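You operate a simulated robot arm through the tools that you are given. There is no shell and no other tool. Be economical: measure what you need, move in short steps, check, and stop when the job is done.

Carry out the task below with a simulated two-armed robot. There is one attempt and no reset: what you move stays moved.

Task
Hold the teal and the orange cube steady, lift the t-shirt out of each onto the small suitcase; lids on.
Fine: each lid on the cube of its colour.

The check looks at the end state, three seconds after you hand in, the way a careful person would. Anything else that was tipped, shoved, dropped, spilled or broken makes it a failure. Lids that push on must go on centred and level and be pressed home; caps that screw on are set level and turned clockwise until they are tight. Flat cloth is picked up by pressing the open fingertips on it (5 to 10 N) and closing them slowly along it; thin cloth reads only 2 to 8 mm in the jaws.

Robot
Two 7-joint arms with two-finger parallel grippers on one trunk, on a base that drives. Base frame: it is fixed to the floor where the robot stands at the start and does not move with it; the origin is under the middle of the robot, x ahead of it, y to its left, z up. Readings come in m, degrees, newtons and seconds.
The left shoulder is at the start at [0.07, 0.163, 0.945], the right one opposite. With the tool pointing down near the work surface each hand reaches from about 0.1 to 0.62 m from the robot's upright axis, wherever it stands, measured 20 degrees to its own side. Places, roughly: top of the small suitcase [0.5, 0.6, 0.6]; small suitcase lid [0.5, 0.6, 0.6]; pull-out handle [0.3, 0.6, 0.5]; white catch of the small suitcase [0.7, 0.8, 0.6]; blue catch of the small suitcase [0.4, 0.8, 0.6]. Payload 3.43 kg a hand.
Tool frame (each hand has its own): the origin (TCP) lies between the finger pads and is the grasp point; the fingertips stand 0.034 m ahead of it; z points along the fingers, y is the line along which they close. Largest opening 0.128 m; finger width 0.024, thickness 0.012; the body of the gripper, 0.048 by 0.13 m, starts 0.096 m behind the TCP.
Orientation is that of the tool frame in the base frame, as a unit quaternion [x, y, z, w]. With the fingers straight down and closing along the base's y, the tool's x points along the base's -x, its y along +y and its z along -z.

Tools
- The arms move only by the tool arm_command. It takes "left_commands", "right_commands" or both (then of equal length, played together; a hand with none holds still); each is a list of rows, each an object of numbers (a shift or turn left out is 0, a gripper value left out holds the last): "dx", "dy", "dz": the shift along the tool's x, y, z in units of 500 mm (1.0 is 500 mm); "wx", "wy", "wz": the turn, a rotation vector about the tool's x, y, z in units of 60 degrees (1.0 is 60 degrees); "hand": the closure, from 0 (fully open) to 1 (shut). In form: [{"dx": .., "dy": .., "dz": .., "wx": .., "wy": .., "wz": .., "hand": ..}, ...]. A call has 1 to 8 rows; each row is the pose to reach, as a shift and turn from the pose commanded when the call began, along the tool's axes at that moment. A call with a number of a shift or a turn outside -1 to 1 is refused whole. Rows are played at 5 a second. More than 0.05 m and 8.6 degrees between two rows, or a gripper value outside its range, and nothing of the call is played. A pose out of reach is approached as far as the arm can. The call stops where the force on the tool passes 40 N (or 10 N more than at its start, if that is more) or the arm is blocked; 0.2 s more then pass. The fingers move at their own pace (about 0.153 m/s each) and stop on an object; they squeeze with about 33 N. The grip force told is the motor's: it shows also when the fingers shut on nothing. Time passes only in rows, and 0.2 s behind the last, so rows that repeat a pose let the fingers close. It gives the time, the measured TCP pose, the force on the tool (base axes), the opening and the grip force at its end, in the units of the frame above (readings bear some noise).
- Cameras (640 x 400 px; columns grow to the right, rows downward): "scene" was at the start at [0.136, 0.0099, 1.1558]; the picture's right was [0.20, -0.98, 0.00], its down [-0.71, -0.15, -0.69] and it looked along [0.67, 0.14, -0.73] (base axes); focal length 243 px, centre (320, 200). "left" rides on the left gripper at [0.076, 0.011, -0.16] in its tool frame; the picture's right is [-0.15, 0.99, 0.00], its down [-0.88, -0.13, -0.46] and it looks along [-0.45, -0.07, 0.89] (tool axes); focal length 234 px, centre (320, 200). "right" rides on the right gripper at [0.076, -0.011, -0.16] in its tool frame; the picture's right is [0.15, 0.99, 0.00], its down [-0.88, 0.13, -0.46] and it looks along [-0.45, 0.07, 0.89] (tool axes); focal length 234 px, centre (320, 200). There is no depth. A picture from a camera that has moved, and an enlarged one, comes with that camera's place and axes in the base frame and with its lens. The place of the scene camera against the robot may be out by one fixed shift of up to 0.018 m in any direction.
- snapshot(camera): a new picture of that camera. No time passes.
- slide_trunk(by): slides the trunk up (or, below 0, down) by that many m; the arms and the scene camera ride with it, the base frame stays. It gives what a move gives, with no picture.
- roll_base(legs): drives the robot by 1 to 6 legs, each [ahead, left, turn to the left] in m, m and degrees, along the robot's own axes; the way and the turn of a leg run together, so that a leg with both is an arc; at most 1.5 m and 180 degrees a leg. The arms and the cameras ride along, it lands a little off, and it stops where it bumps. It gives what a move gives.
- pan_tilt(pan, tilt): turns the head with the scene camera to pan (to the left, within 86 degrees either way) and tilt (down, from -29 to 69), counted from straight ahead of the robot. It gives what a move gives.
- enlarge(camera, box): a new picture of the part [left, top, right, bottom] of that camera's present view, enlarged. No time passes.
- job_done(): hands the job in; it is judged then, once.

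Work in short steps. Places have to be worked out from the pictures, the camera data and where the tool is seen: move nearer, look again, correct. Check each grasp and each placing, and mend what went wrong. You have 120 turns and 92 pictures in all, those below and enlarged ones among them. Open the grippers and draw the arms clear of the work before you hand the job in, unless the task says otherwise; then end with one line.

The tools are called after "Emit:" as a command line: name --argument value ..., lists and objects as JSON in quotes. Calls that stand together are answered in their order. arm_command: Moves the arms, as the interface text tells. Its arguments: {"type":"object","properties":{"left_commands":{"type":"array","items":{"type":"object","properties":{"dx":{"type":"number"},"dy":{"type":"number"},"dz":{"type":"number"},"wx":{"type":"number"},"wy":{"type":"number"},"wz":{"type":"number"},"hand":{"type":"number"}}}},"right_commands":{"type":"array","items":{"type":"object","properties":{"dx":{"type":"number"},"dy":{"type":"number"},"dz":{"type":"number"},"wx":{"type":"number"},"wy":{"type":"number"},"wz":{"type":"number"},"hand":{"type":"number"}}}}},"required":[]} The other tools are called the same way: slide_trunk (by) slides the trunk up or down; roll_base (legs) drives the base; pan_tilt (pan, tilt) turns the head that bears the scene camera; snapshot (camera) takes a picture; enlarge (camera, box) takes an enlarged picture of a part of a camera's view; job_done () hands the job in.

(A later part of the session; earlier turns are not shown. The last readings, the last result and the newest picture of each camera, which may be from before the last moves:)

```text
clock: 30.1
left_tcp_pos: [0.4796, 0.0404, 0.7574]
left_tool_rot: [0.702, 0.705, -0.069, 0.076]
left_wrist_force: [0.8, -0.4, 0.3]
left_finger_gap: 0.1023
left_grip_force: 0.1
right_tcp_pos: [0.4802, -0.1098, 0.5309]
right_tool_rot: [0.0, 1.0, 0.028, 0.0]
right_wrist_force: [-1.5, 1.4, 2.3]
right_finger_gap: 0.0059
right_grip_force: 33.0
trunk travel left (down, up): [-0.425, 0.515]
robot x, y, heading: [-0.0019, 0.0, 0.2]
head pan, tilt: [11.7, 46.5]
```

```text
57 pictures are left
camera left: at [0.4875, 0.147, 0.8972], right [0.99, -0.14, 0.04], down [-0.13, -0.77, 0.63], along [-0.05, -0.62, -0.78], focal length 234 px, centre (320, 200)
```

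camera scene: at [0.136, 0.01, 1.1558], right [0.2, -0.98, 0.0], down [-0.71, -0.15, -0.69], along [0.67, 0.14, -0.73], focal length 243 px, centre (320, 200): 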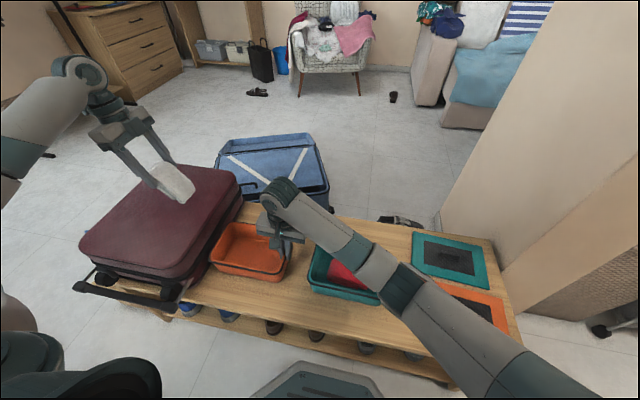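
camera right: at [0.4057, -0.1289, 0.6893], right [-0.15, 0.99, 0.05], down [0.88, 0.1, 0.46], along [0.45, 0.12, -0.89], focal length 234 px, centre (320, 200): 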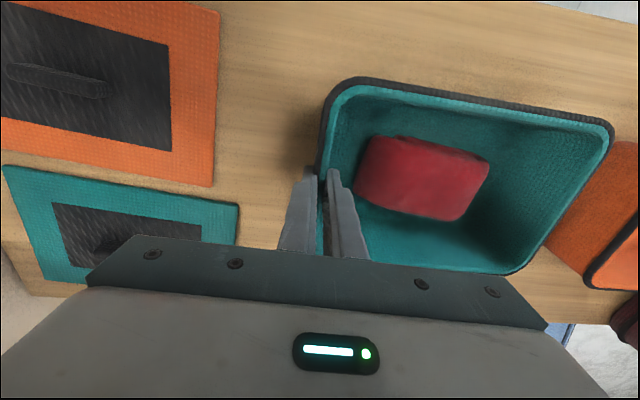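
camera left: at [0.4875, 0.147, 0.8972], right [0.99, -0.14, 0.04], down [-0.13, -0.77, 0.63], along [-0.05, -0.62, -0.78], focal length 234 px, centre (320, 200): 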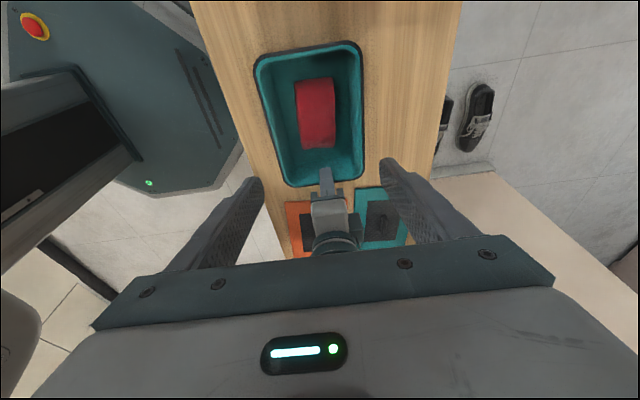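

The red shirt is centred near [.480, 0]. I descend beside it, tips just above the cube floor, and look before closing.

Emit:
arm_command --left_commands '[{"dx": 0.012, "dz": 0.08, "hand": 0.336}, {"dx": 0.025, "dz": 0.16, "hand": 0.336}, {"dx": 0.037, "dz": 0.24, "hand": 0.336}, {"dx": 0.05, "dz": 0.32, "hand": 0.336}, {"dx": 0.06, "dz": 0.4, "hand": 0.336}, {"dx": 0.07, "dz": 0.46, "hand": 0.336}, {"dx": 0.076, "dz": 0.5, "hand": 0.336}, {"dx": 0.076, "dz": 0.5, "hand": 0.336}]'

Emit:
snapshot --camera "left"

Emit:
snapshot --camera "right"

```text
clock: 31.9
left_tcp_pos: [0.4838, 0.0275, 0.502]
left_tool_rot: [0.701, 0.705, -0.07, 0.077]
left_wrist_force: [-0.6, 0.2, -1.5]
left_finger_gap: 0.0853
left_grip_force: 0.6
right_tcp_pos: [0.4819, -0.1098, 0.5307]
right_tool_rot: [0.0, 1.0, 0.027, 0.0]
right_wrist_force: [0.3, -2.3, 2.6]
right_finger_gap: 0.0058
right_grip_force: 33.1
trunk travel left (down, up): [-0.425, 0.515]
robot x, y, heading: [0.0031, 0.0015, -0.1]
head pan, tilt: [11.7, 46.5]
```

```text
56 pictures are left
camera left: at [0.4931, 0.1331, 0.6436], right [0.99, -0.14, 0.04], down [-0.13, -0.77, 0.63], along [-0.06, -0.62, -0.78], focal length 234 px, centre (320, 200)
```

left: 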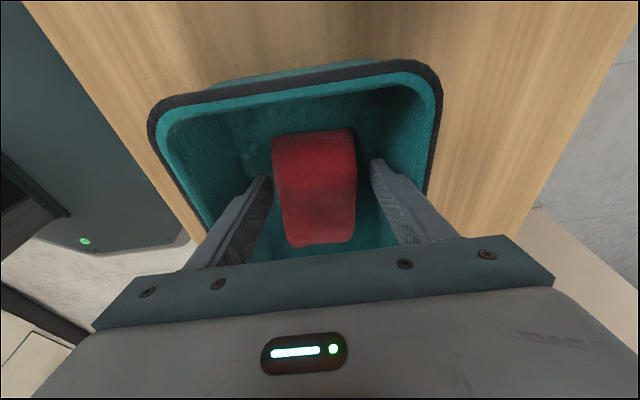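

```text
55 pictures are left
camera right: at [0.4058, -0.1292, 0.6893], right [-0.15, 0.99, 0.05], down [0.88, 0.1, 0.46], along [0.45, 0.12, -0.89], focal length 234 px, centre (320, 200)
```

right: 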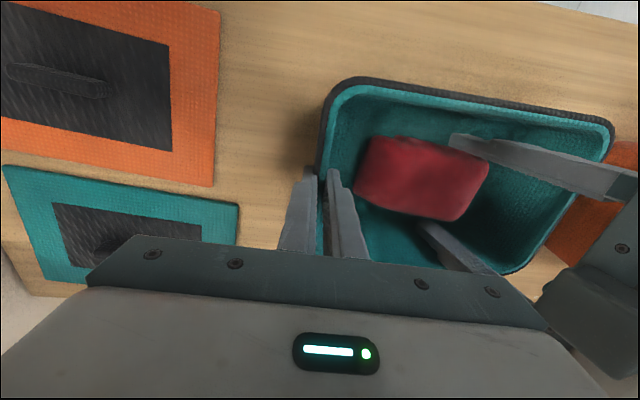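

Aligned well. I nudge slightly in, lower 6 mm, and close on the red shirt, then lift 2.5 cm.

Emit:
arm_command --left_commands '[{"dx": -0.016, "dy": -0.006, "dz": 0.006}, {"dx": -0.016, "dy": -0.006, "dz": 0.012, "hand": 0.45}, {"dx": -0.016, "dy": -0.006, "dz": 0.012, "hand": 0.6}, {"dx": -0.016, "dy": -0.006, "dz": 0.012, "hand": 0.8}, {"dx": -0.016, "dy": -0.006, "dz": 0.012, "hand": 1.0}, {"dx": -0.016, "dy": -0.006, "dz": 0.012, "hand": 1.0}, {"dx": -0.021, "dy": -0.006, "dz": -0.015, "hand": 1.0}, {"dx": -0.026, "dy": -0.006, "dz": -0.04, "hand": 1.0}]'

Emit:
snapshot --camera "right"

```text
clock: 33.7
left_tcp_pos: [0.4811, 0.0182, 0.5271]
left_tool_rot: [0.702, 0.705, -0.069, 0.077]
left_wrist_force: [-0.1, -0.8, -1.9]
left_finger_gap: 0.0744
left_grip_force: 33.3
right_tcp_pos: [0.4818, -0.1089, 0.531]
right_tool_rot: [0.0, 1.0, 0.028, 0.001]
right_wrist_force: [-0.4, -0.5, 0.6]
right_finger_gap: 0.0062
right_grip_force: 32.8
trunk travel left (down, up): [-0.425, 0.515]
robot x, y, heading: [-0.0005, 0.0027, 0.1]
head pan, tilt: [11.7, 46.5]
```

```text
54 pictures are left
camera right: at [0.4057, -0.129, 0.6894], right [-0.15, 0.99, 0.06], down [0.88, 0.1, 0.46], along [0.45, 0.12, -0.89], focal length 234 px, centre (320, 200)
```

right: 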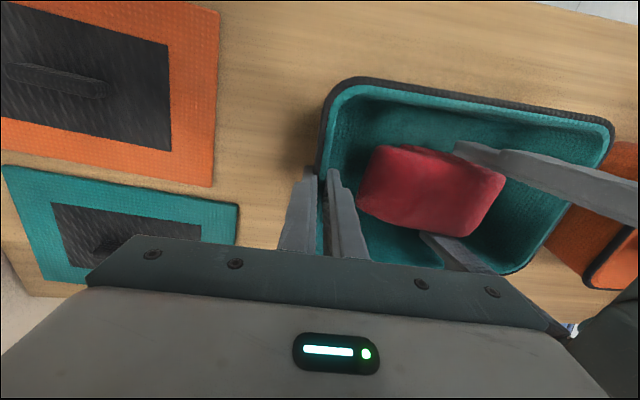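

The red shirt is lifted. I raise it well clear and carry it over the suitcase.

Emit:
arm_command --left_commands '[{"dx": -0.018, "dz": -0.085}, {"dx": -0.036, "dz": -0.17}, {"dx": -0.054, "dz": -0.255}, {"dx": -0.072, "dz": -0.34}, {"dx": -0.09, "dz": -0.42}, {"dx": -0.108, "dz": -0.5}]'

Emit:
arm_command --left_commands '[{"dx": 0.082, "dy": -0.01, "dz": -0.017}, {"dx": 0.164, "dy": -0.02, "dz": -0.035}, {"dx": 0.246, "dy": -0.03, "dz": -0.052}, {"dx": 0.328, "dy": -0.04, "dz": -0.07}, {"dx": 0.41, "dy": -0.05, "dz": -0.087}, {"dx": 0.492, "dy": -0.06, "dz": -0.105}, {"dx": 0.574, "dy": -0.07, "dz": -0.122}]'

Emit:
arm_command --left_commands '[{"dx": 0.082, "dy": -0.01, "dz": -0.017}, {"dx": 0.164, "dy": -0.02, "dz": -0.035}, {"dx": 0.246, "dy": -0.03, "dz": -0.052}, {"dx": 0.328, "dy": -0.04, "dz": -0.07}, {"dx": 0.41, "dy": -0.04, "dz": -0.087}, {"dx": 0.492, "dy": -0.04, "dz": -0.105}, {"dx": 0.574, "dy": -0.04, "dz": -0.122}, {"dx": 0.574, "dy": -0.04, "dz": -0.122}]'

Emit:
snapshot --camera "left"

Emit:
snapshot --camera "scene"

```text
clock: 35.1
left_tcp_pos: [0.4771, 0.0172, 0.782]
left_tool_rot: [0.701, 0.705, -0.069, 0.078]
left_wrist_force: [-0.6, 0.6, -1.4]
left_finger_gap: 0.0722
left_grip_force: 33.3
right_tcp_pos: [0.4808, -0.1084, 0.5308]
right_tool_rot: [-0.001, 1.0, 0.027, 0.0]
right_wrist_force: [0.1, -0.6, 8.7]
right_finger_gap: 0.0059
right_grip_force: 33.2
trunk travel left (down, up): [-0.425, 0.515]
robot x, y, heading: [0.001, 0.0023, -0.0]
head pan, tilt: [11.7, 46.5]
```

```text
clock: 36.7
left_tcp_pos: [0.4403, 0.3101, 0.7843]
left_tool_rot: [0.702, 0.705, -0.069, 0.078]
left_wrist_force: [1.0, 0.0, -1.6]
left_finger_gap: 0.0722
left_grip_force: 33.5
right_tcp_pos: [0.4801, -0.1084, 0.5312]
right_tool_rot: [0.0, 1.0, 0.028, -0.001]
right_wrist_force: [-3.7, -0.2, 5.3]
right_finger_gap: 0.0062
right_grip_force: 32.8
trunk travel left (down, up): [-0.425, 0.515]
robot x, y, heading: [-0.0006, 0.0008, 0.1]
head pan, tilt: [11.7, 46.5]
```

```text
clock: 38.5
left_tcp_pos: [0.421, 0.6042, 0.7818]
left_tool_rot: [0.702, 0.705, -0.069, 0.078]
left_wrist_force: [0.5, -0.5, -2.1]
left_finger_gap: 0.0722
left_grip_force: 33.0
right_tcp_pos: [0.4813, -0.1091, 0.5302]
right_tool_rot: [0.001, 1.0, 0.028, 0.0]
right_wrist_force: [-0.4, 0.4, 1.7]
right_finger_gap: 0.0059
right_grip_force: 33.0
trunk travel left (down, up): [-0.425, 0.515]
robot x, y, heading: [0.0012, -0.0003, -0.1]
head pan, tilt: [11.7, 46.5]
```

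```text
53 pictures are left
camera left: at [0.4303, 0.7106, 0.9226], right [0.99, -0.14, 0.04], down [-0.13, -0.77, 0.63], along [-0.05, -0.62, -0.78], focal length 234 px, centre (320, 200)
```

left: 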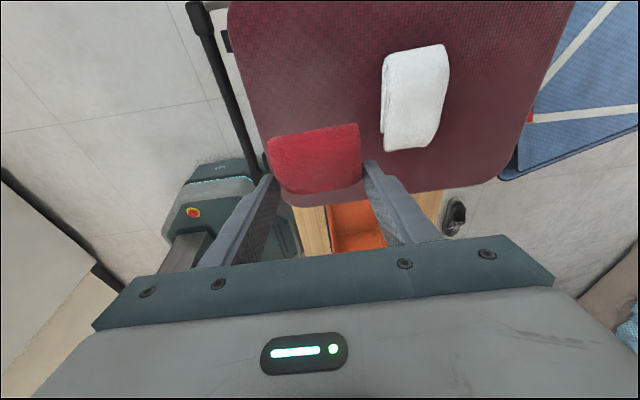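

```text
52 pictures are left
camera scene: at [0.1359, 0.0101, 1.1558], right [0.2, -0.98, 0.0], down [-0.71, -0.15, -0.69], along [0.67, 0.14, -0.73], focal length 243 px, centre (320, 200)
```

scene: 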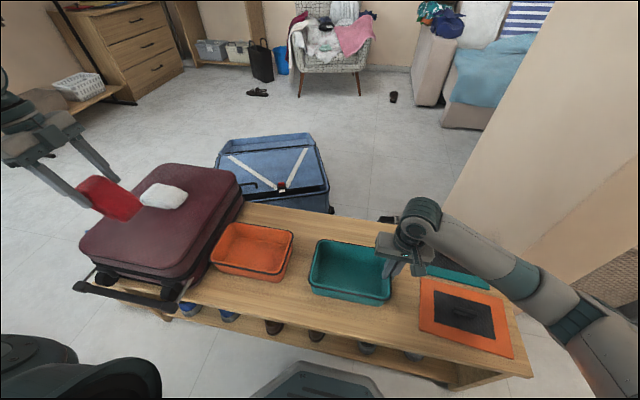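

The red shirt is over a free part of the suitcase beside the white one. I lower it until contact.

Emit:
arm_command --left_commands '[{"dx": 0.015, "dz": 0.07}, {"dx": 0.03, "dz": 0.13}, {"dx": 0.034, "dz": 0.15}, {"dx": 0.037, "dz": 0.166}, {"dx": 0.038, "dz": 0.175}]'

Emit:
enlarge --camera "scene" --box '[30, 100, 250, 240]'

```text
clock: 39.8
left_tcp_pos: [0.4192, 0.6037, 0.7012]
left_tool_rot: [0.701, 0.705, -0.064, 0.079]
left_wrist_force: [-5.0, -3.0, 18.4]
left_finger_gap: 0.0723
left_grip_force: 33.1
right_tcp_pos: [0.4793, -0.1098, 0.5296]
right_tool_rot: [0.0, 1.0, 0.027, 0.0]
right_wrist_force: [0.3, 0.1, -0.2]
right_finger_gap: 0.006
right_grip_force: 33.0
trunk travel left (down, up): [-0.425, 0.515]
robot x, y, heading: [0.0013, 0.0013, 0.1]
head pan, tilt: [11.7, 46.5]
stopped in row 5 (left hand): the force on the tool passed its limit (the readings are from after the stop); the commanded pose is now the measured one
```

```text
2.86 times, centred on (140, 170) of scene
camera zoom: at [0.1344, 0.0087, 1.156], right [0.2, -0.98, 0.0], down [-0.71, -0.15, -0.69], along [0.67, 0.14, -0.72], focal length 694 px, centre (834, 286)
```

zoom: 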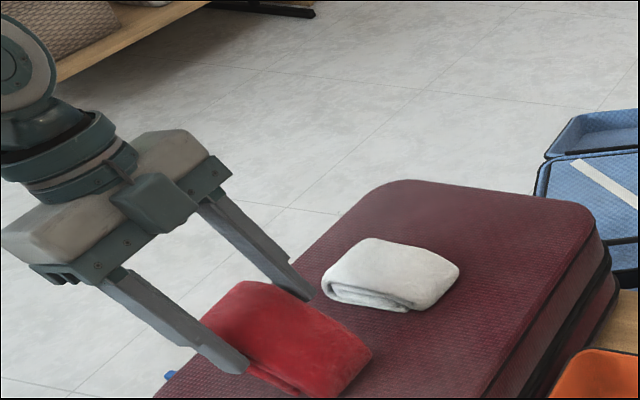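

It has touched down. I ease up, open, and withdraw, clearing the left arm upward and to its side.

Emit:
arm_command --left_commands '[{"dz": -0.006}, {"dz": -0.006, "hand": 0.36}, {"dz": -0.006, "hand": 0.28}, {"dz": -0.006, "hand": 0.25}, {"dz": -0.06, "hand": 0.25}, {"dz": -0.14, "hand": 0.25}, {"dz": -0.2, "hand": 0.25}]'

Emit:
enlarge --camera "scene" --box '[30, 100, 250, 240]'

```text
clock: 41.4
left_tcp_pos: [0.4183, 0.6235, 0.7978]
left_tool_rot: [0.701, 0.706, -0.065, 0.079]
left_wrist_force: [-0.6, -0.2, 0.3]
left_finger_gap: 0.0958
left_grip_force: 0.2
right_tcp_pos: [0.4799, -0.1092, 0.5303]
right_tool_rot: [0.0, 1.0, 0.027, 0.001]
right_wrist_force: [0.0, -0.8, 2.2]
right_finger_gap: 0.0063
right_grip_force: 33.2
trunk travel left (down, up): [-0.425, 0.515]
robot x, y, heading: [0.0035, 0.0003, 0.2]
head pan, tilt: [11.7, 46.5]
```

```text
2.86 times, centred on (140, 170) of scene
camera zoom: at [0.1357, 0.0103, 1.1558], right [0.2, -0.98, 0.0], down [-0.71, -0.15, -0.69], along [0.67, 0.14, -0.73], focal length 694 px, centre (834, 286)
```

zoom: 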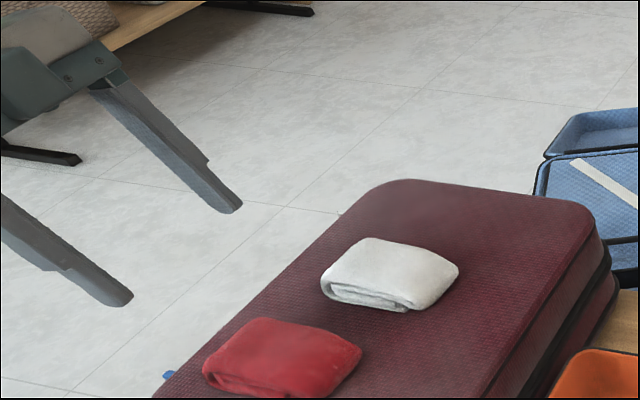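

Both shirts lie on the suitcase. Now I release the teal cube with the right hand, rise, and begin turning it 90° (and upright) for the lid handles.

Emit:
arm_command --right_commands '[{"hand": 0.9}, {"hand": 0.66}, {"hand": 0.66}, {"dy": -0.005, "dz": -0.09, "hand": 0.66}, {"dy": -0.012, "dz": -0.18, "hand": 0.66}, {"dy": -0.018, "dz": -0.27, "hand": 0.66}]'

Emit:
arm_command --right_commands '[{"wx": 0.052, "dy": -0.05, "dx": -0.03}, {"wx": 0.052, "dy": -0.1, "dx": -0.06}, {"wx": 0.052, "dy": -0.18, "dx": -0.1}, {"wx": 0.052, "dy": -0.26, "dx": -0.14}, {"wx": 0.052, "dy": -0.33, "dx": -0.18}, {"wx": 0.052, "dy": -0.4, "dx": -0.22}, {"wx": 0.052, "dy": -0.44, "dx": -0.25}]'

Emit:
arm_command --right_commands '[{"wz": -0.125}, {"wz": -0.25}, {"wz": -0.375}, {"wz": -0.5}, {"wz": -0.625}, {"wz": -0.75}, {"wz": -0.875}, {"wz": -1.0}]'

Emit:
arm_command --right_commands '[{"wz": -0.125}, {"wz": -0.25}, {"wz": -0.375}, {"wz": -0.5}, {"wz": -0.5}]'

Emit:
snapshot --camera "right"

Emit:
snapshot --camera "scene"

```text
clock: 42.8
left_tcp_pos: [0.4177, 0.6246, 0.7977]
left_tool_rot: [0.701, 0.706, -0.065, 0.078]
left_wrist_force: [0.7, 0.4, 0.7]
left_finger_gap: 0.0959
left_grip_force: 0.0
right_tcp_pos: [0.478, -0.1268, 0.6651]
right_tool_rot: [0.0, 1.0, 0.027, -0.001]
right_wrist_force: [-0.2, -0.3, 0.0]
right_finger_gap: 0.0436
right_grip_force: 0.0
trunk travel left (down, up): [-0.425, 0.515]
robot x, y, heading: [-0.0015, 0.0007, 0.0]
head pan, tilt: [11.7, 46.5]
```

```text
clock: 44.4
left_tcp_pos: [0.4177, 0.6236, 0.7983]
left_tool_rot: [0.701, 0.706, -0.065, 0.079]
left_wrist_force: [0.1, -0.5, 0.1]
left_finger_gap: 0.0962
left_grip_force: 0.1
right_tcp_pos: [0.6043, -0.3479, 0.6515]
right_tool_rot: [-0.001, 1.0, 0.0, 0.0]
right_wrist_force: [-0.2, -0.4, 0.9]
right_finger_gap: 0.0433
right_grip_force: 0.1
trunk travel left (down, up): [-0.425, 0.515]
robot x, y, heading: [0.0003, 0.0024, 0.1]
head pan, tilt: [11.7, 46.5]
```

```text
clock: 46.2
left_tcp_pos: [0.4185, 0.6234, 0.7981]
left_tool_rot: [0.701, 0.706, -0.065, 0.078]
left_wrist_force: [0.2, 0.6, 0.8]
left_finger_gap: 0.0962
left_grip_force: 0.0
right_tcp_pos: [0.6056, -0.3458, 0.6525]
right_tool_rot: [-0.502, 0.865, 0.001, 0.0]
right_wrist_force: [0.0, -0.1, -0.1]
right_finger_gap: 0.0433
right_grip_force: 0.1
trunk travel left (down, up): [-0.425, 0.515]
robot x, y, heading: [0.0013, 0.0011, -0.1]
head pan, tilt: [11.7, 46.5]
```

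```text
clock: 47.4
left_tcp_pos: [0.4199, 0.6247, 0.7976]
left_tool_rot: [0.701, 0.706, -0.065, 0.078]
left_wrist_force: [0.1, -0.2, 0.1]
left_finger_gap: 0.0959
left_grip_force: 0.1
right_tcp_pos: [0.6048, -0.3463, 0.6533]
right_tool_rot: [0.708, -0.706, -0.001, 0.0]
right_wrist_force: [-0.4, 0.5, 0.0]
right_finger_gap: 0.0435
right_grip_force: 0.0
trunk travel left (down, up): [-0.425, 0.515]
robot x, y, heading: [0.0007, 0.0, 0.2]
head pan, tilt: [11.7, 46.5]
```

```text
49 pictures are left
camera right: at [0.6171, -0.4215, 0.8121], right [-0.99, -0.15, 0.0], down [-0.13, 0.88, 0.46], along [-0.07, 0.45, -0.89], focal length 234 px, centre (320, 200)
```

right: 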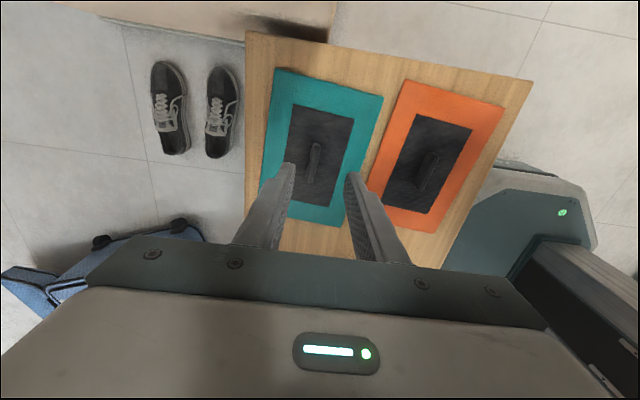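

```text
48 pictures are left
camera scene: at [0.1359, 0.0102, 1.1558], right [0.2, -0.98, 0.0], down [-0.71, -0.15, -0.69], along [0.67, 0.14, -0.73], focal length 243 px, centre (320, 200)
```

scene: 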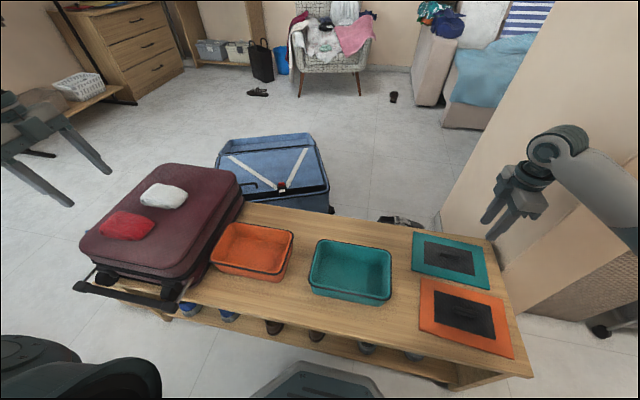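

I enlarge the right camera view for precise handle and lid positions.

Emit:
enlarge --camera "right" --box '[240, 50, 520, 240]'

```text
2.11 times, centred on (380, 145) of right
camera zoom: at [0.6171, -0.4215, 0.8121], right [-0.99, -0.15, 0.0], down [-0.13, 0.88, 0.46], along [-0.07, 0.45, -0.89], focal length 493 px, centre (194, 316)
```

zoom: 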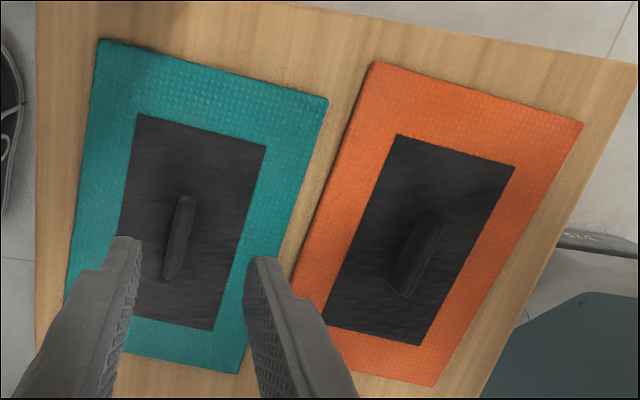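

Teal lid: centre and handle at about [.610, −.313], long axis turned ~5° clockwise; orange lid handle at [.441, −.324]. I align the right hand with the teal handle and descend to z .52 to look.

Emit:
arm_command --right_commands '[{"dx": -0.03, "dy": -0.005, "dz": 0.05, "wz": 0.04}, {"dx": -0.067, "dy": -0.01, "dz": 0.12, "wz": 0.083}, {"dx": -0.067, "dy": -0.01, "dz": 0.2, "wz": 0.083}, {"dx": -0.067, "dy": -0.01, "dz": 0.266, "wz": 0.083}, {"dx": -0.067, "dy": -0.01, "dz": 0.266, "wz": 0.083}]'

Emit:
snapshot --camera "right"

Emit:
enlarge --camera "scene" --box '[390, 190, 550, 290]'

```text
clock: 48.6
left_tcp_pos: [0.4175, 0.6236, 0.7974]
left_tool_rot: [0.702, 0.705, -0.064, 0.078]
left_wrist_force: [0.1, 0.2, 0.0]
left_finger_gap: 0.0959
left_grip_force: 0.1
right_tcp_pos: [0.6074, -0.3095, 0.5193]
right_tool_rot: [-0.675, 0.737, 0.0, 0.0]
right_wrist_force: [0.1, -0.4, -0.1]
right_finger_gap: 0.0434
right_grip_force: 0.0
trunk travel left (down, up): [-0.425, 0.515]
robot x, y, heading: [0.0018, -0.0012, 0.1]
head pan, tilt: [11.7, 46.5]
```

```text
46 pictures are left
camera right: at [0.6121, -0.3861, 0.6793], right [-1.0, -0.06, 0.0], down [-0.05, 0.89, 0.46], along [-0.03, 0.46, -0.89], focal length 234 px, centre (320, 200)
```

right: 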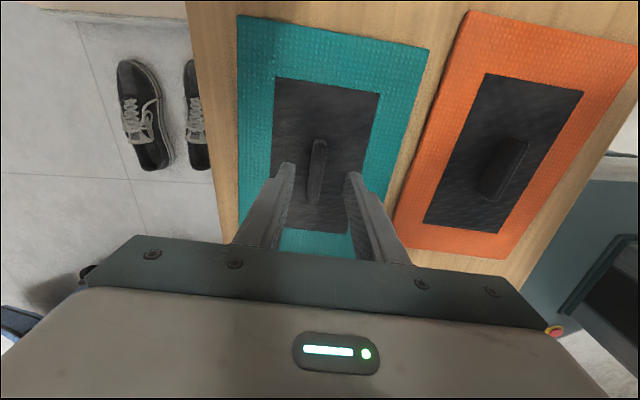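

```text
4.00 times, centred on (470, 240) of scene
camera zoom: at [0.1358, 0.0102, 1.1559], right [0.2, -0.98, 0.0], down [-0.71, -0.15, -0.69], along [0.67, 0.14, -0.73], focal length 971 px, centre (-280, 40)
```

zoom: 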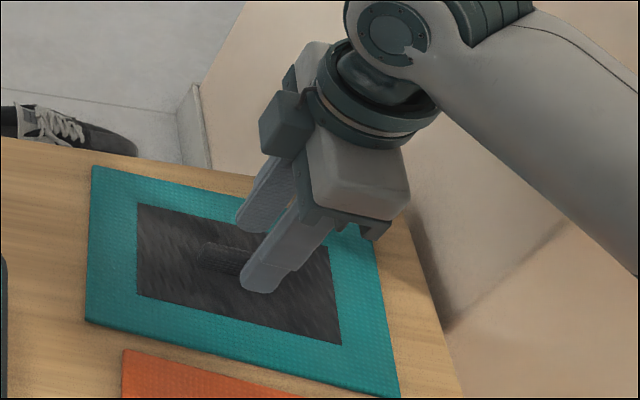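

Aligned with the handle. I descend with the fingers either side of it until near the lid top.

Emit:
arm_command --right_commands '[{"dx": 0.002, "dy": -0.004, "dz": 0.02}, {"dx": 0.002, "dy": -0.004, "dz": 0.034}, {"dx": 0.002, "dy": -0.004, "dz": 0.034}]'

Emit:
enlarge --camera "scene" --box '[390, 190, 550, 290]'

```text
clock: 49.4
left_tcp_pos: [0.4181, 0.6233, 0.7977]
left_tool_rot: [0.701, 0.706, -0.064, 0.079]
left_wrist_force: [-0.2, -0.1, 0.3]
left_finger_gap: 0.0963
left_grip_force: 0.1
right_tcp_pos: [0.612, -0.3119, 0.502]
right_tool_rot: [-0.675, 0.738, 0.0, 0.0]
right_wrist_force: [-0.3, -0.1, 0.2]
right_finger_gap: 0.0433
right_grip_force: 0.1
trunk travel left (down, up): [-0.425, 0.515]
robot x, y, heading: [-0.0006, 0.0012, 0.1]
head pan, tilt: [11.7, 46.5]
```

```text
4.00 times, centred on (470, 240) of scene
camera zoom: at [0.1359, 0.0102, 1.1558], right [0.2, -0.98, 0.0], down [-0.71, -0.15, -0.69], along [0.67, 0.14, -0.73], focal length 971 px, centre (-280, 40)
```

zoom: 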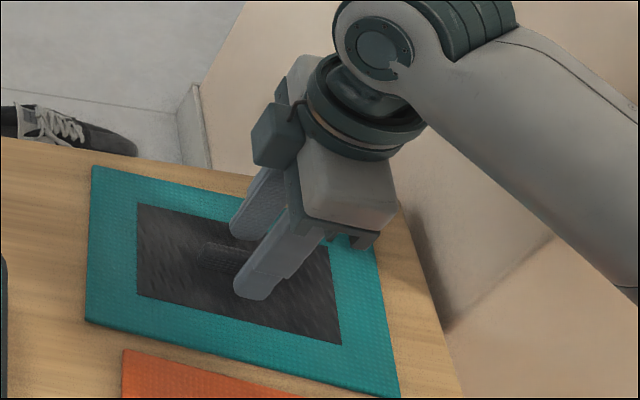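

No contact yet. I nudge 4 mm toward the handle's middle and go down a few mm more, watching the force.

Emit:
arm_command --right_commands '[{"dx": -0.008, "dz": 0.006}, {"dx": -0.008, "dz": 0.012}, {"dx": -0.008, "dz": 0.012}]'

Emit:
snapshot --camera "right"

```text
clock: 50.2
left_tcp_pos: [0.4176, 0.6233, 0.7979]
left_tool_rot: [0.701, 0.706, -0.064, 0.079]
left_wrist_force: [-0.8, 1.0, -0.5]
left_finger_gap: 0.096
left_grip_force: 0.0
right_tcp_pos: [0.6116, -0.3069, 0.4956]
right_tool_rot: [-0.675, 0.738, 0.001, -0.001]
right_wrist_force: [0.0, 0.6, 0.8]
right_finger_gap: 0.0436
right_grip_force: 0.1
trunk travel left (down, up): [-0.425, 0.515]
robot x, y, heading: [0.0002, -0.0014, 0.2]
head pan, tilt: [11.7, 46.5]
```

```text
43 pictures are left
camera right: at [0.6171, -0.3835, 0.6557], right [-1.0, -0.06, 0.0], down [-0.05, 0.89, 0.46], along [-0.03, 0.46, -0.89], focal length 234 px, centre (320, 200)
```

right: 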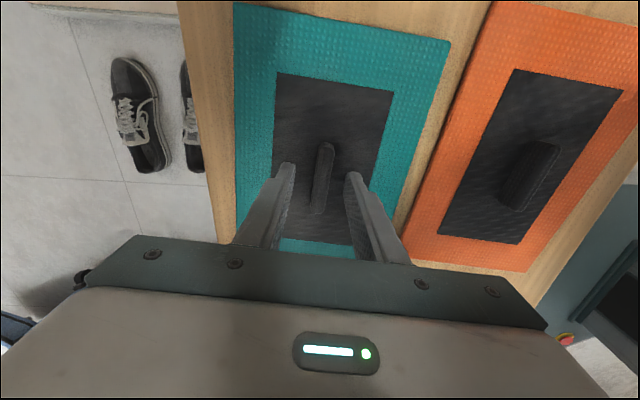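

Fingers straddle the handle, tips at z≈.462. I close on it.

Emit:
arm_command --right_commands '[{"hand": 0.75}, {"hand": 0.85}, {"hand": 0.95}, {"hand": 1.0}, {"hand": 1.0}]'

Emit:
enlarge --camera "right" --box '[220, 50, 420, 260]'

```text
clock: 51.4
left_tcp_pos: [0.4183, 0.624, 0.7979]
left_tool_rot: [0.701, 0.706, -0.064, 0.078]
left_wrist_force: [-0.6, -0.3, -0.4]
left_finger_gap: 0.0961
left_grip_force: 0.1
right_tcp_pos: [0.6125, -0.3075, 0.4969]
right_tool_rot: [-0.676, 0.737, 0.0, 0.0]
right_wrist_force: [-0.3, -0.6, 0.2]
right_finger_gap: 0.012
right_grip_force: 33.0
trunk travel left (down, up): [-0.425, 0.515]
robot x, y, heading: [0.0002, 0.0005, 0.1]
head pan, tilt: [11.7, 46.5]
```

```text
1.90 times, centred on (320, 155) of right
camera zoom: at [0.6172, -0.3837, 0.6558], right [-1.0, -0.06, 0.0], down [-0.05, 0.89, 0.46], along [-0.03, 0.46, -0.89], focal length 446 px, centre (320, 286)
```

zoom: 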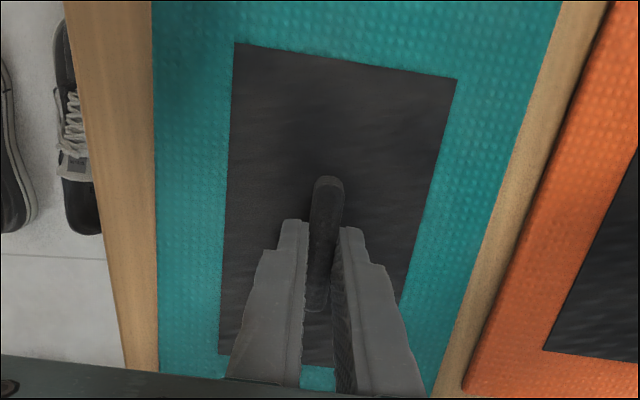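

Gripped: 12 mm handle at 33 N. I lift the lid 12 cm straight up and check it hangs level.

Emit:
arm_command --right_commands '[{"dz": -0.03}, {"dz": -0.1}, {"dz": -0.18}, {"dz": -0.25}, {"dz": -0.25}]'

Emit:
snapshot --camera "right"

Emit:
snapshot --camera "scene"

```text
clock: 52.6
left_tcp_pos: [0.4182, 0.6236, 0.7986]
left_tool_rot: [0.7, 0.706, -0.065, 0.079]
left_wrist_force: [0.7, 0.1, 0.6]
left_finger_gap: 0.0959
left_grip_force: 0.0
right_tcp_pos: [0.6139, -0.3058, 0.6218]
right_tool_rot: [-0.675, 0.737, 0.002, 0.0]
right_wrist_force: [-0.2, -0.9, -0.5]
right_finger_gap: 0.0119
right_grip_force: 32.7
trunk travel left (down, up): [-0.425, 0.515]
robot x, y, heading: [-0.002, -0.0024, 0.1]
head pan, tilt: [11.7, 46.5]
```

```text
41 pictures are left
camera right: at [0.6192, -0.3828, 0.7807], right [-1.0, -0.06, 0.0], down [-0.05, 0.89, 0.46], along [-0.03, 0.46, -0.89], focal length 234 px, centre (320, 200)
```

right: 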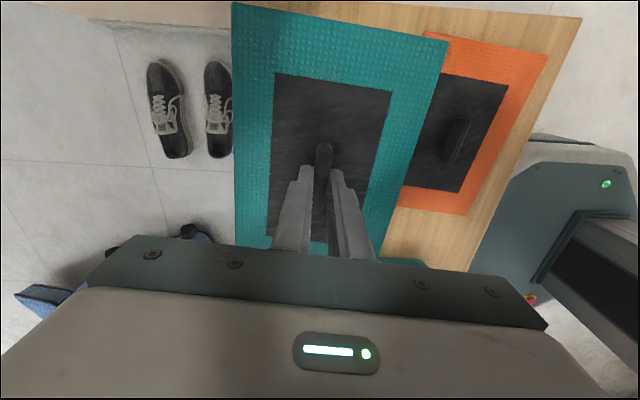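

```text
40 pictures are left
camera scene: at [0.136, 0.01, 1.1558], right [0.2, -0.98, 0.0], down [-0.71, -0.15, -0.69], along [0.67, 0.14, -0.73], focal length 243 px, centre (320, 200)
```

scene: 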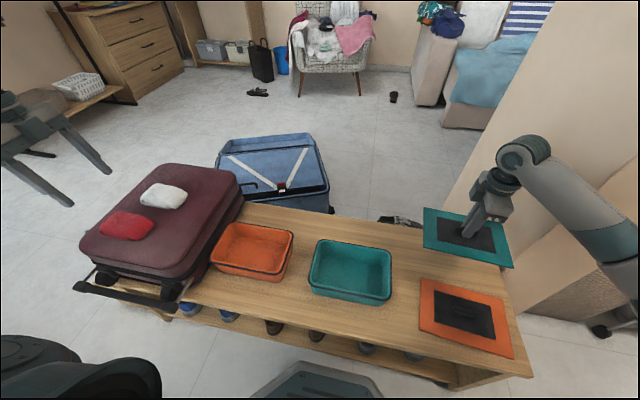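

The lid is held; its centre is ~5 mm to the right of the TCP, and its yaw matches the tool. I carry it above the teal cube (centre ≈[.481, −.003]), squaring the yaw.

Emit:
arm_command --right_commands '[{"dx": -0.05, "dy": 0.02, "dz": -0.06}, {"dx": -0.13, "dy": 0.06, "dz": -0.1, "wz": -0.01}, {"dx": -0.21, "dy": 0.1, "dz": -0.1, "wz": -0.03}, {"dx": -0.29, "dy": 0.15, "dz": -0.1, "wz": -0.05}, {"dx": -0.37, "dy": 0.19, "dz": -0.1, "wz": -0.083}, {"dx": -0.45, "dy": 0.235, "dz": -0.1, "wz": -0.083}, {"dx": -0.53, "dy": 0.28, "dz": -0.1, "wz": -0.083}, {"dx": -0.59, "dy": 0.32, "dz": -0.1, "wz": -0.083}]'

Emit:
arm_command --left_commands '[{"dx": -0.08, "dz": 0.017}, {"dx": -0.16, "dz": 0.035}, {"dx": -0.24, "dz": 0.052}, {"dx": -0.32, "dz": 0.07}, {"dx": -0.4, "dz": 0.087}, {"dx": -0.48, "dz": 0.1}]'

Emit:
snapshot --camera "left"

Emit:
snapshot --camera "right"

Emit:
enlarge --camera "scene" --box '[270, 190, 430, 310]'

```text
clock: 54.4
left_tcp_pos: [0.4186, 0.624, 0.7969]
left_tool_rot: [0.701, 0.706, -0.064, 0.078]
left_wrist_force: [0.7, 0.0, -0.5]
left_finger_gap: 0.0961
left_grip_force: 0.1
right_tcp_pos: [0.477, -0.0003, 0.6699]
right_tool_rot: [-0.707, 0.707, 0.001, -0.001]
right_wrist_force: [-0.2, 0.5, -0.5]
right_finger_gap: 0.0117
right_grip_force: 32.8
trunk travel left (down, up): [-0.425, 0.515]
robot x, y, heading: [0.0004, -0.0016, 0.1]
head pan, tilt: [11.7, 46.5]
```

```text
clock: 55.8
left_tcp_pos: [0.4203, 0.3769, 0.7956]
left_tool_rot: [0.7, 0.707, -0.064, 0.078]
left_wrist_force: [1.2, 0.7, -0.6]
left_finger_gap: 0.0961
left_grip_force: 0.1
right_tcp_pos: [0.4776, -0.0011, 0.67]
right_tool_rot: [0.707, -0.707, -0.001, 0.001]
right_wrist_force: [0.5, -0.9, -0.6]
right_finger_gap: 0.0117
right_grip_force: 32.9
trunk travel left (down, up): [-0.425, 0.515]
robot x, y, heading: [0.001, 0.0006, 0.4]
head pan, tilt: [11.7, 46.5]
```

```text
39 pictures are left
camera left: at [0.4277, 0.4828, 0.9364], right [0.99, -0.13, 0.05], down [-0.13, -0.77, 0.62], along [-0.05, -0.62, -0.78], focal length 234 px, centre (320, 200)
```

left: 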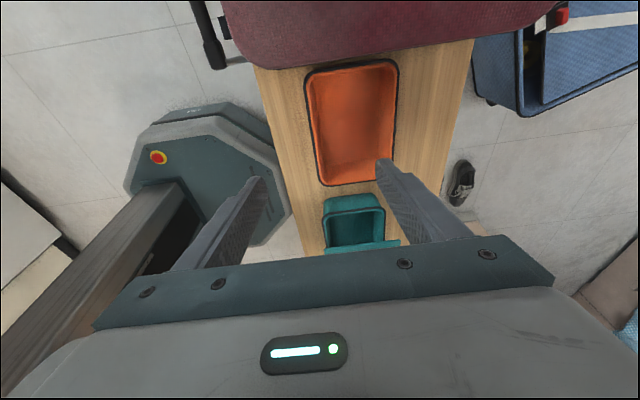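

```text
38 pictures are left
camera right: at [0.4901, -0.0777, 0.8291], right [-0.99, -0.15, 0.0], down [-0.13, 0.88, 0.46], along [-0.07, 0.45, -0.89], focal length 234 px, centre (320, 200)
```

right: 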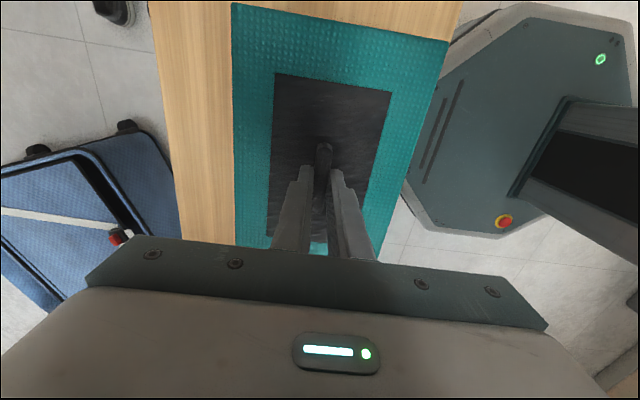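

```text
3.33 times, centred on (350, 250) of scene
camera zoom: at [0.1364, 0.0097, 1.1558], right [0.2, -0.98, 0.0], down [-0.71, -0.15, -0.69], along [0.67, 0.14, -0.73], focal length 809 px, centre (220, 33)
```

zoom: 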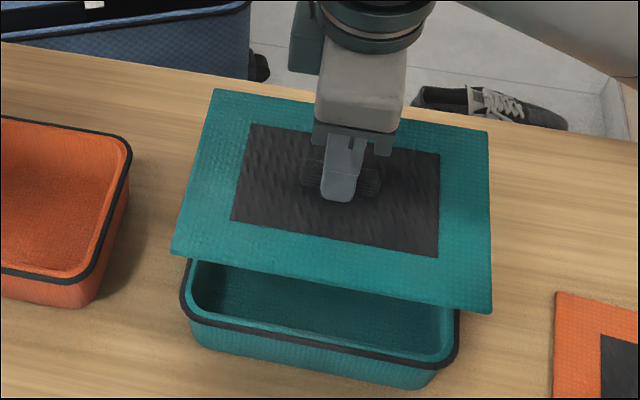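

The lid is level (both cameras) and square to the cube, needing about +3 mm in x. I correct and lower to just above the rim.

Emit:
arm_command --right_commands '[{"dx": -0.002, "dy": -0.006, "dz": 0.05}, {"dx": -0.002, "dy": -0.006, "dz": 0.12}, {"dx": -0.002, "dy": -0.006, "dz": 0.17}, {"dx": -0.002, "dy": -0.006, "dz": 0.186}, {"dx": -0.002, "dy": -0.006, "dz": 0.186}]'

Emit:
enlarge --camera "scene" --box '[290, 210, 430, 315]'

Emit:
enlarge --camera "left" --box '[290, 160, 430, 260]'

```text
clock: 57.0
left_tcp_pos: [0.4208, 0.3769, 0.7952]
left_tool_rot: [0.701, 0.706, -0.064, 0.079]
left_wrist_force: [-0.3, 0.0, 0.7]
left_finger_gap: 0.0958
left_grip_force: 0.1
right_tcp_pos: [0.483, -0.0006, 0.5779]
right_tool_rot: [-0.707, 0.707, 0.001, 0.0]
right_wrist_force: [-0.3, 0.1, -0.9]
right_finger_gap: 0.0117
right_grip_force: 33.0
trunk travel left (down, up): [-0.425, 0.515]
robot x, y, heading: [-0.0001, 0.0007, 0.2]
head pan, tilt: [11.7, 46.5]
```

```text
3.81 times, centred on (360, 262) of scene
camera zoom: at [0.1359, 0.0103, 1.1558], right [0.2, -0.98, 0.0], down [-0.71, -0.15, -0.69], along [0.67, 0.14, -0.73], focal length 925 px, centre (168, -38)
```

zoom: 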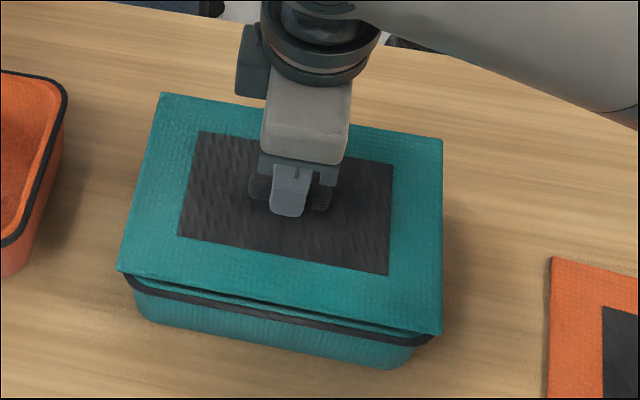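

```text
4.00 times, centred on (360, 210) of left
camera zoom: at [0.4275, 0.4836, 0.9361], right [0.99, -0.13, 0.05], down [-0.13, -0.77, 0.62], along [-0.05, -0.62, -0.78], focal length 937 px, centre (160, 160)
```

zoom: 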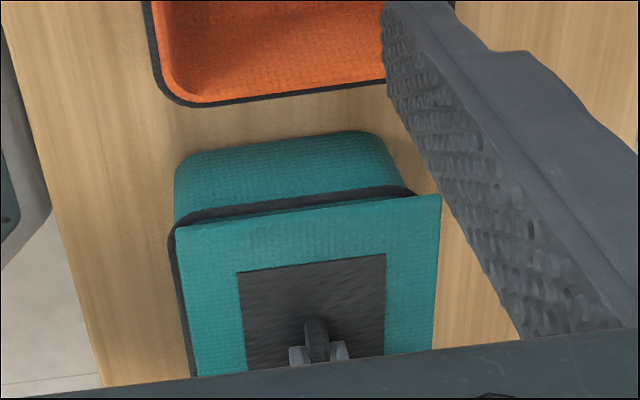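

The lid is ~3 mm too far in +x and ~1.5 mm in +y. I correct this, then lower until it meets the rim.

Emit:
arm_command --right_commands '[{"dx": 0.003, "dy": 0.006}, {"dx": 0.003, "dy": 0.006}, {"dx": 0.003, "dy": 0.006, "dz": 0.008}, {"dx": 0.003, "dy": 0.006, "dz": 0.016}, {"dx": 0.003, "dy": 0.006, "dz": 0.016}]'

Emit:
enlarge --camera "scene" --box '[290, 210, 430, 315]'

Emit:
enlarge --camera "left" --box '[290, 160, 430, 260]'

```text
clock: 58.2
left_tcp_pos: [0.4192, 0.3775, 0.7946]
left_tool_rot: [0.701, 0.706, -0.064, 0.079]
left_wrist_force: [-0.2, 0.0, 0.4]
left_finger_gap: 0.096
left_grip_force: 0.1
right_tcp_pos: [0.4796, -0.0011, 0.5703]
right_tool_rot: [-0.706, 0.708, 0.0, 0.001]
right_wrist_force: [1.7, 0.3, 8.1]
right_finger_gap: 0.0118
right_grip_force: 33.1
trunk travel left (down, up): [-0.425, 0.515]
robot x, y, heading: [0.0015, -0.0024, 0.2]
head pan, tilt: [11.7, 46.5]
```

```text
3.81 times, centred on (360, 262) of scene
camera zoom: at [0.1355, 0.0103, 1.156], right [0.2, -0.98, 0.0], down [-0.71, -0.15, -0.69], along [0.67, 0.14, -0.73], focal length 925 px, centre (168, -38)
```

zoom: 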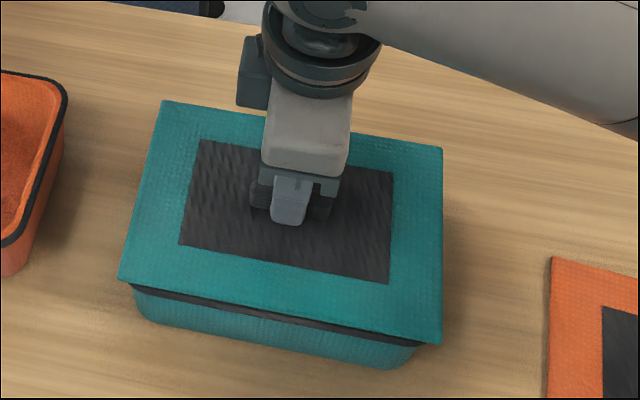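

```text
4.00 times, centred on (360, 210) of left
camera zoom: at [0.4272, 0.4836, 0.9364], right [0.99, -0.13, 0.05], down [-0.13, -0.77, 0.62], along [-0.05, -0.62, -0.78], focal length 937 px, centre (160, 160)
```

zoom: 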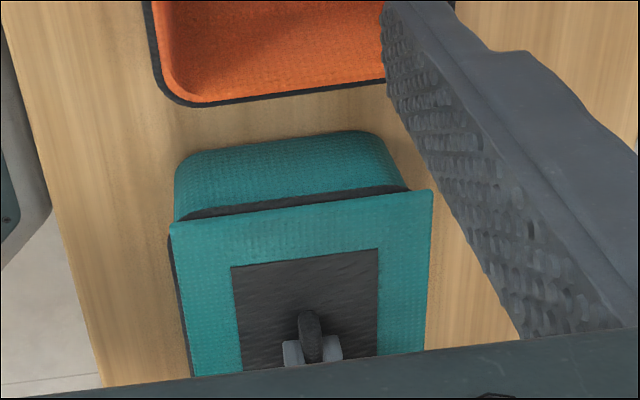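

Contact at z≈.570 (8 N), and the edges line up. I press down further in small steps.

Emit:
arm_command --right_commands '[{"dz": 0.006}, {"dz": 0.012}, {"dz": 0.018}, {"dz": 0.024}, {"dz": 0.03}, {"dz": 0.036}]'

Emit:
enlarge --camera "scene" --box '[290, 210, 430, 315]'

Emit:
enlarge --camera "left" --box '[290, 160, 430, 260]'

```text
clock: 58.7
left_tcp_pos: [0.4198, 0.3763, 0.7954]
left_tool_rot: [0.701, 0.706, -0.063, 0.08]
left_wrist_force: [-0.3, 0.3, 0.0]
left_finger_gap: 0.0959
left_grip_force: 0.0
right_tcp_pos: [0.4802, -0.0013, 0.5715]
right_tool_rot: [-0.707, 0.707, -0.001, 0.003]
right_wrist_force: [-10.2, -4.7, 23.3]
right_finger_gap: 0.012
right_grip_force: 32.6
trunk travel left (down, up): [-0.425, 0.515]
robot x, y, heading: [-0.0009, 0.0012, -0.1]
head pan, tilt: [11.7, 46.5]
stopped in row 2 (right hand): the force on the tool passed its limit (the readings are from after the stop); the commanded pose is now the measured one
```

```text
3.81 times, centred on (360, 262) of scene
camera zoom: at [0.134, 0.0098, 1.1561], right [0.2, -0.98, 0.0], down [-0.71, -0.15, -0.69], along [0.67, 0.14, -0.72], focal length 925 px, centre (168, -38)
```

zoom: 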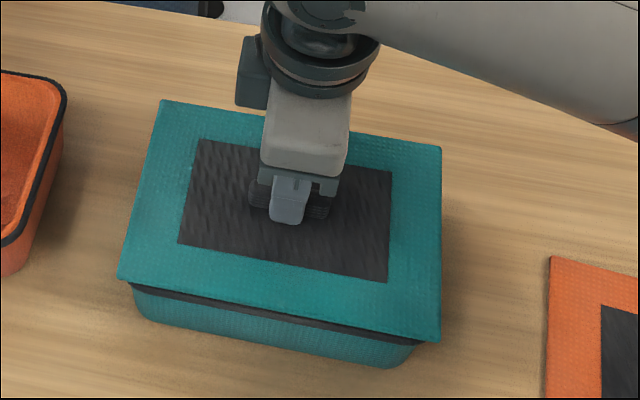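

```text
4.00 times, centred on (360, 210) of left
camera zoom: at [0.4266, 0.4828, 0.9369], right [0.99, -0.14, 0.05], down [-0.14, -0.77, 0.62], along [-0.05, -0.62, -0.78], focal length 937 px, centre (160, 160)
```

zoom: 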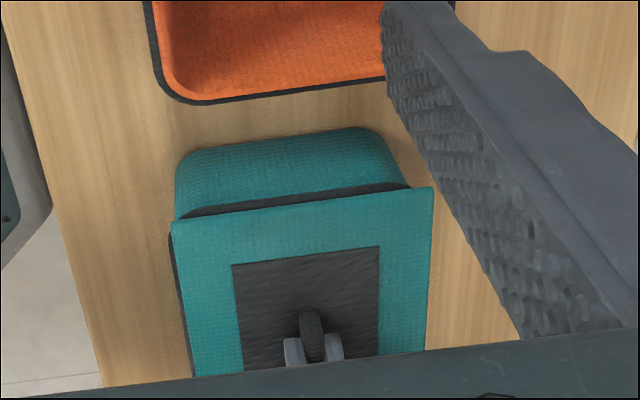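

The lid bears on the rim at 40 N. I release, rise, and look at how it sits.

Emit:
arm_command --right_commands '[{"dz": -0.004}, {"dz": -0.004, "hand": 0.8}, {"dz": -0.004, "hand": 0.66}, {"dz": -0.05, "hand": 0.66}, {"dz": -0.13, "hand": 0.66}, {"dz": -0.2, "dx": 0.06, "hand": 0.66}, {"dz": -0.2, "dx": 0.16, "hand": 0.66}]'

Emit:
enlarge --camera "scene" --box '[290, 210, 430, 315]'

Emit:
snapshot --camera "right"

```text
clock: 60.3
left_tcp_pos: [0.4198, 0.3765, 0.796]
left_tool_rot: [0.701, 0.706, -0.063, 0.078]
left_wrist_force: [0.1, 1.3, 0.6]
left_finger_gap: 0.096
left_grip_force: 0.0
right_tcp_pos: [0.4781, -0.0824, 0.6658]
right_tool_rot: [-0.707, 0.707, 0.0, 0.002]
right_wrist_force: [0.3, -0.1, -0.5]
right_finger_gap: 0.0437
right_grip_force: 0.0
trunk travel left (down, up): [-0.425, 0.515]
robot x, y, heading: [-0.0, -0.0014, -0.1]
head pan, tilt: [11.7, 46.5]
```

```text
3.81 times, centred on (360, 262) of scene
camera zoom: at [0.1356, 0.0088, 1.1559], right [0.2, -0.98, 0.0], down [-0.71, -0.15, -0.69], along [0.67, 0.14, -0.73], focal length 925 px, centre (168, -38)
```

zoom: 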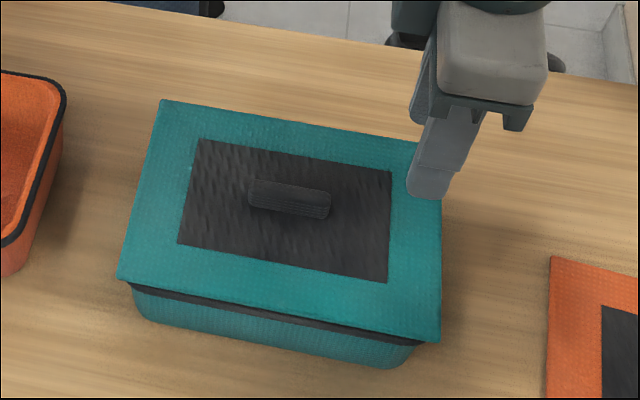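

```text
29 pictures are left
camera right: at [0.4904, -0.1584, 0.8256], right [-0.99, -0.15, 0.0], down [-0.13, 0.88, 0.46], along [-0.06, 0.45, -0.89], focal length 234 px, centre (320, 200)
```

right: 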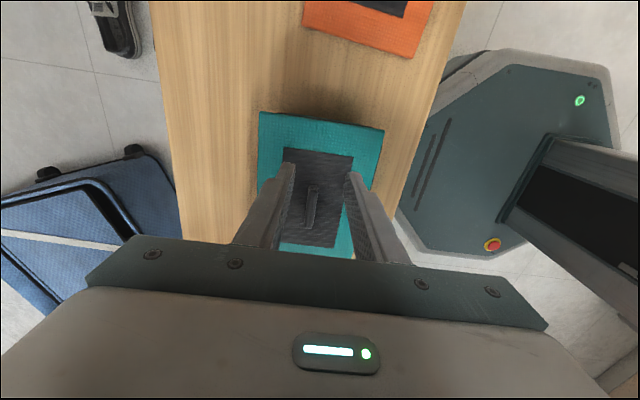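

The lid sits flush on the rim, centred within ~2 mm. To be sure it is home, I press on the handle's top with closed fingertips.

Emit:
arm_command --right_commands '[{"dx": -0.08, "dy": -0.002, "hand": 1.0}, {"dx": -0.154, "dy": -0.002, "hand": 1.0}, {"dx": -0.154, "dy": -0.002, "dz": 0.06, "hand": 1.0}, {"dx": -0.154, "dy": -0.002, "dz": 0.12, "hand": 1.0}, {"dx": -0.154, "dy": -0.002, "dz": 0.12, "hand": 1.0}]'

Emit:
arm_command --right_commands '[{"dz": 0.01}, {"dz": 0.02}, {"dz": 0.03}, {"dz": 0.04}, {"dz": 0.05}, {"dz": 0.06}, {"dz": 0.07}, {"dz": 0.08}]'

Emit:
enlarge --camera "scene" --box '[290, 210, 430, 315]'

```text
clock: 61.5
left_tcp_pos: [0.4196, 0.3777, 0.7948]
left_tool_rot: [0.701, 0.706, -0.065, 0.078]
left_wrist_force: [-0.3, -0.3, -0.4]
left_finger_gap: 0.0961
left_grip_force: 0.0
right_tcp_pos: [0.4789, -0.0071, 0.6065]
right_tool_rot: [-0.707, 0.707, 0.0, 0.002]
right_wrist_force: [-1.1, -0.4, 0.8]
right_finger_gap: 0.0
right_grip_force: 33.1
trunk travel left (down, up): [-0.425, 0.515]
robot x, y, heading: [0.0019, 0.0005, 0.2]
head pan, tilt: [11.7, 46.5]
```

```text
clock: 62.8
left_tcp_pos: [0.4199, 0.3761, 0.7954]
left_tool_rot: [0.702, 0.705, -0.063, 0.079]
left_wrist_force: [-0.4, 0.0, -0.3]
left_finger_gap: 0.096
left_grip_force: 0.1
right_tcp_pos: [0.4816, -0.0051, 0.589]
right_tool_rot: [0.707, -0.707, 0.002, -0.005]
right_wrist_force: [-10.1, -7.2, 25.7]
right_finger_gap: 0.0001
right_grip_force: 33.0
trunk travel left (down, up): [-0.425, 0.515]
robot x, y, heading: [-0.0026, 0.0009, -0.1]
head pan, tilt: [11.7, 46.5]
stopped in row 6 (right hand): the force on the tool passed its limit (the readings are from after the stop); the commanded pose is now the measured one
```

```text
3.81 times, centred on (360, 262) of scene
camera zoom: at [0.1338, 0.0095, 1.1564], right [0.2, -0.98, 0.0], down [-0.71, -0.15, -0.69], along [0.68, 0.14, -0.72], focal length 925 px, centre (168, -38)
```

zoom: 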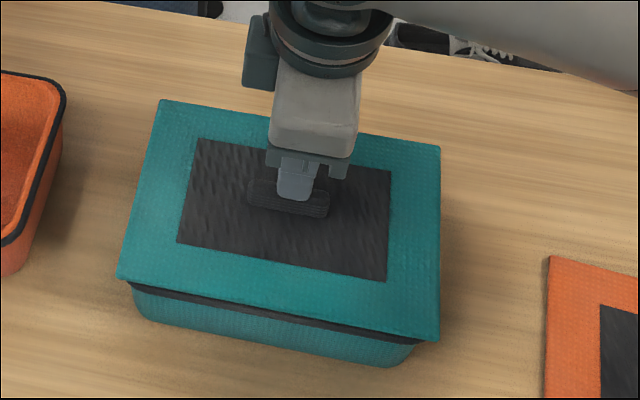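

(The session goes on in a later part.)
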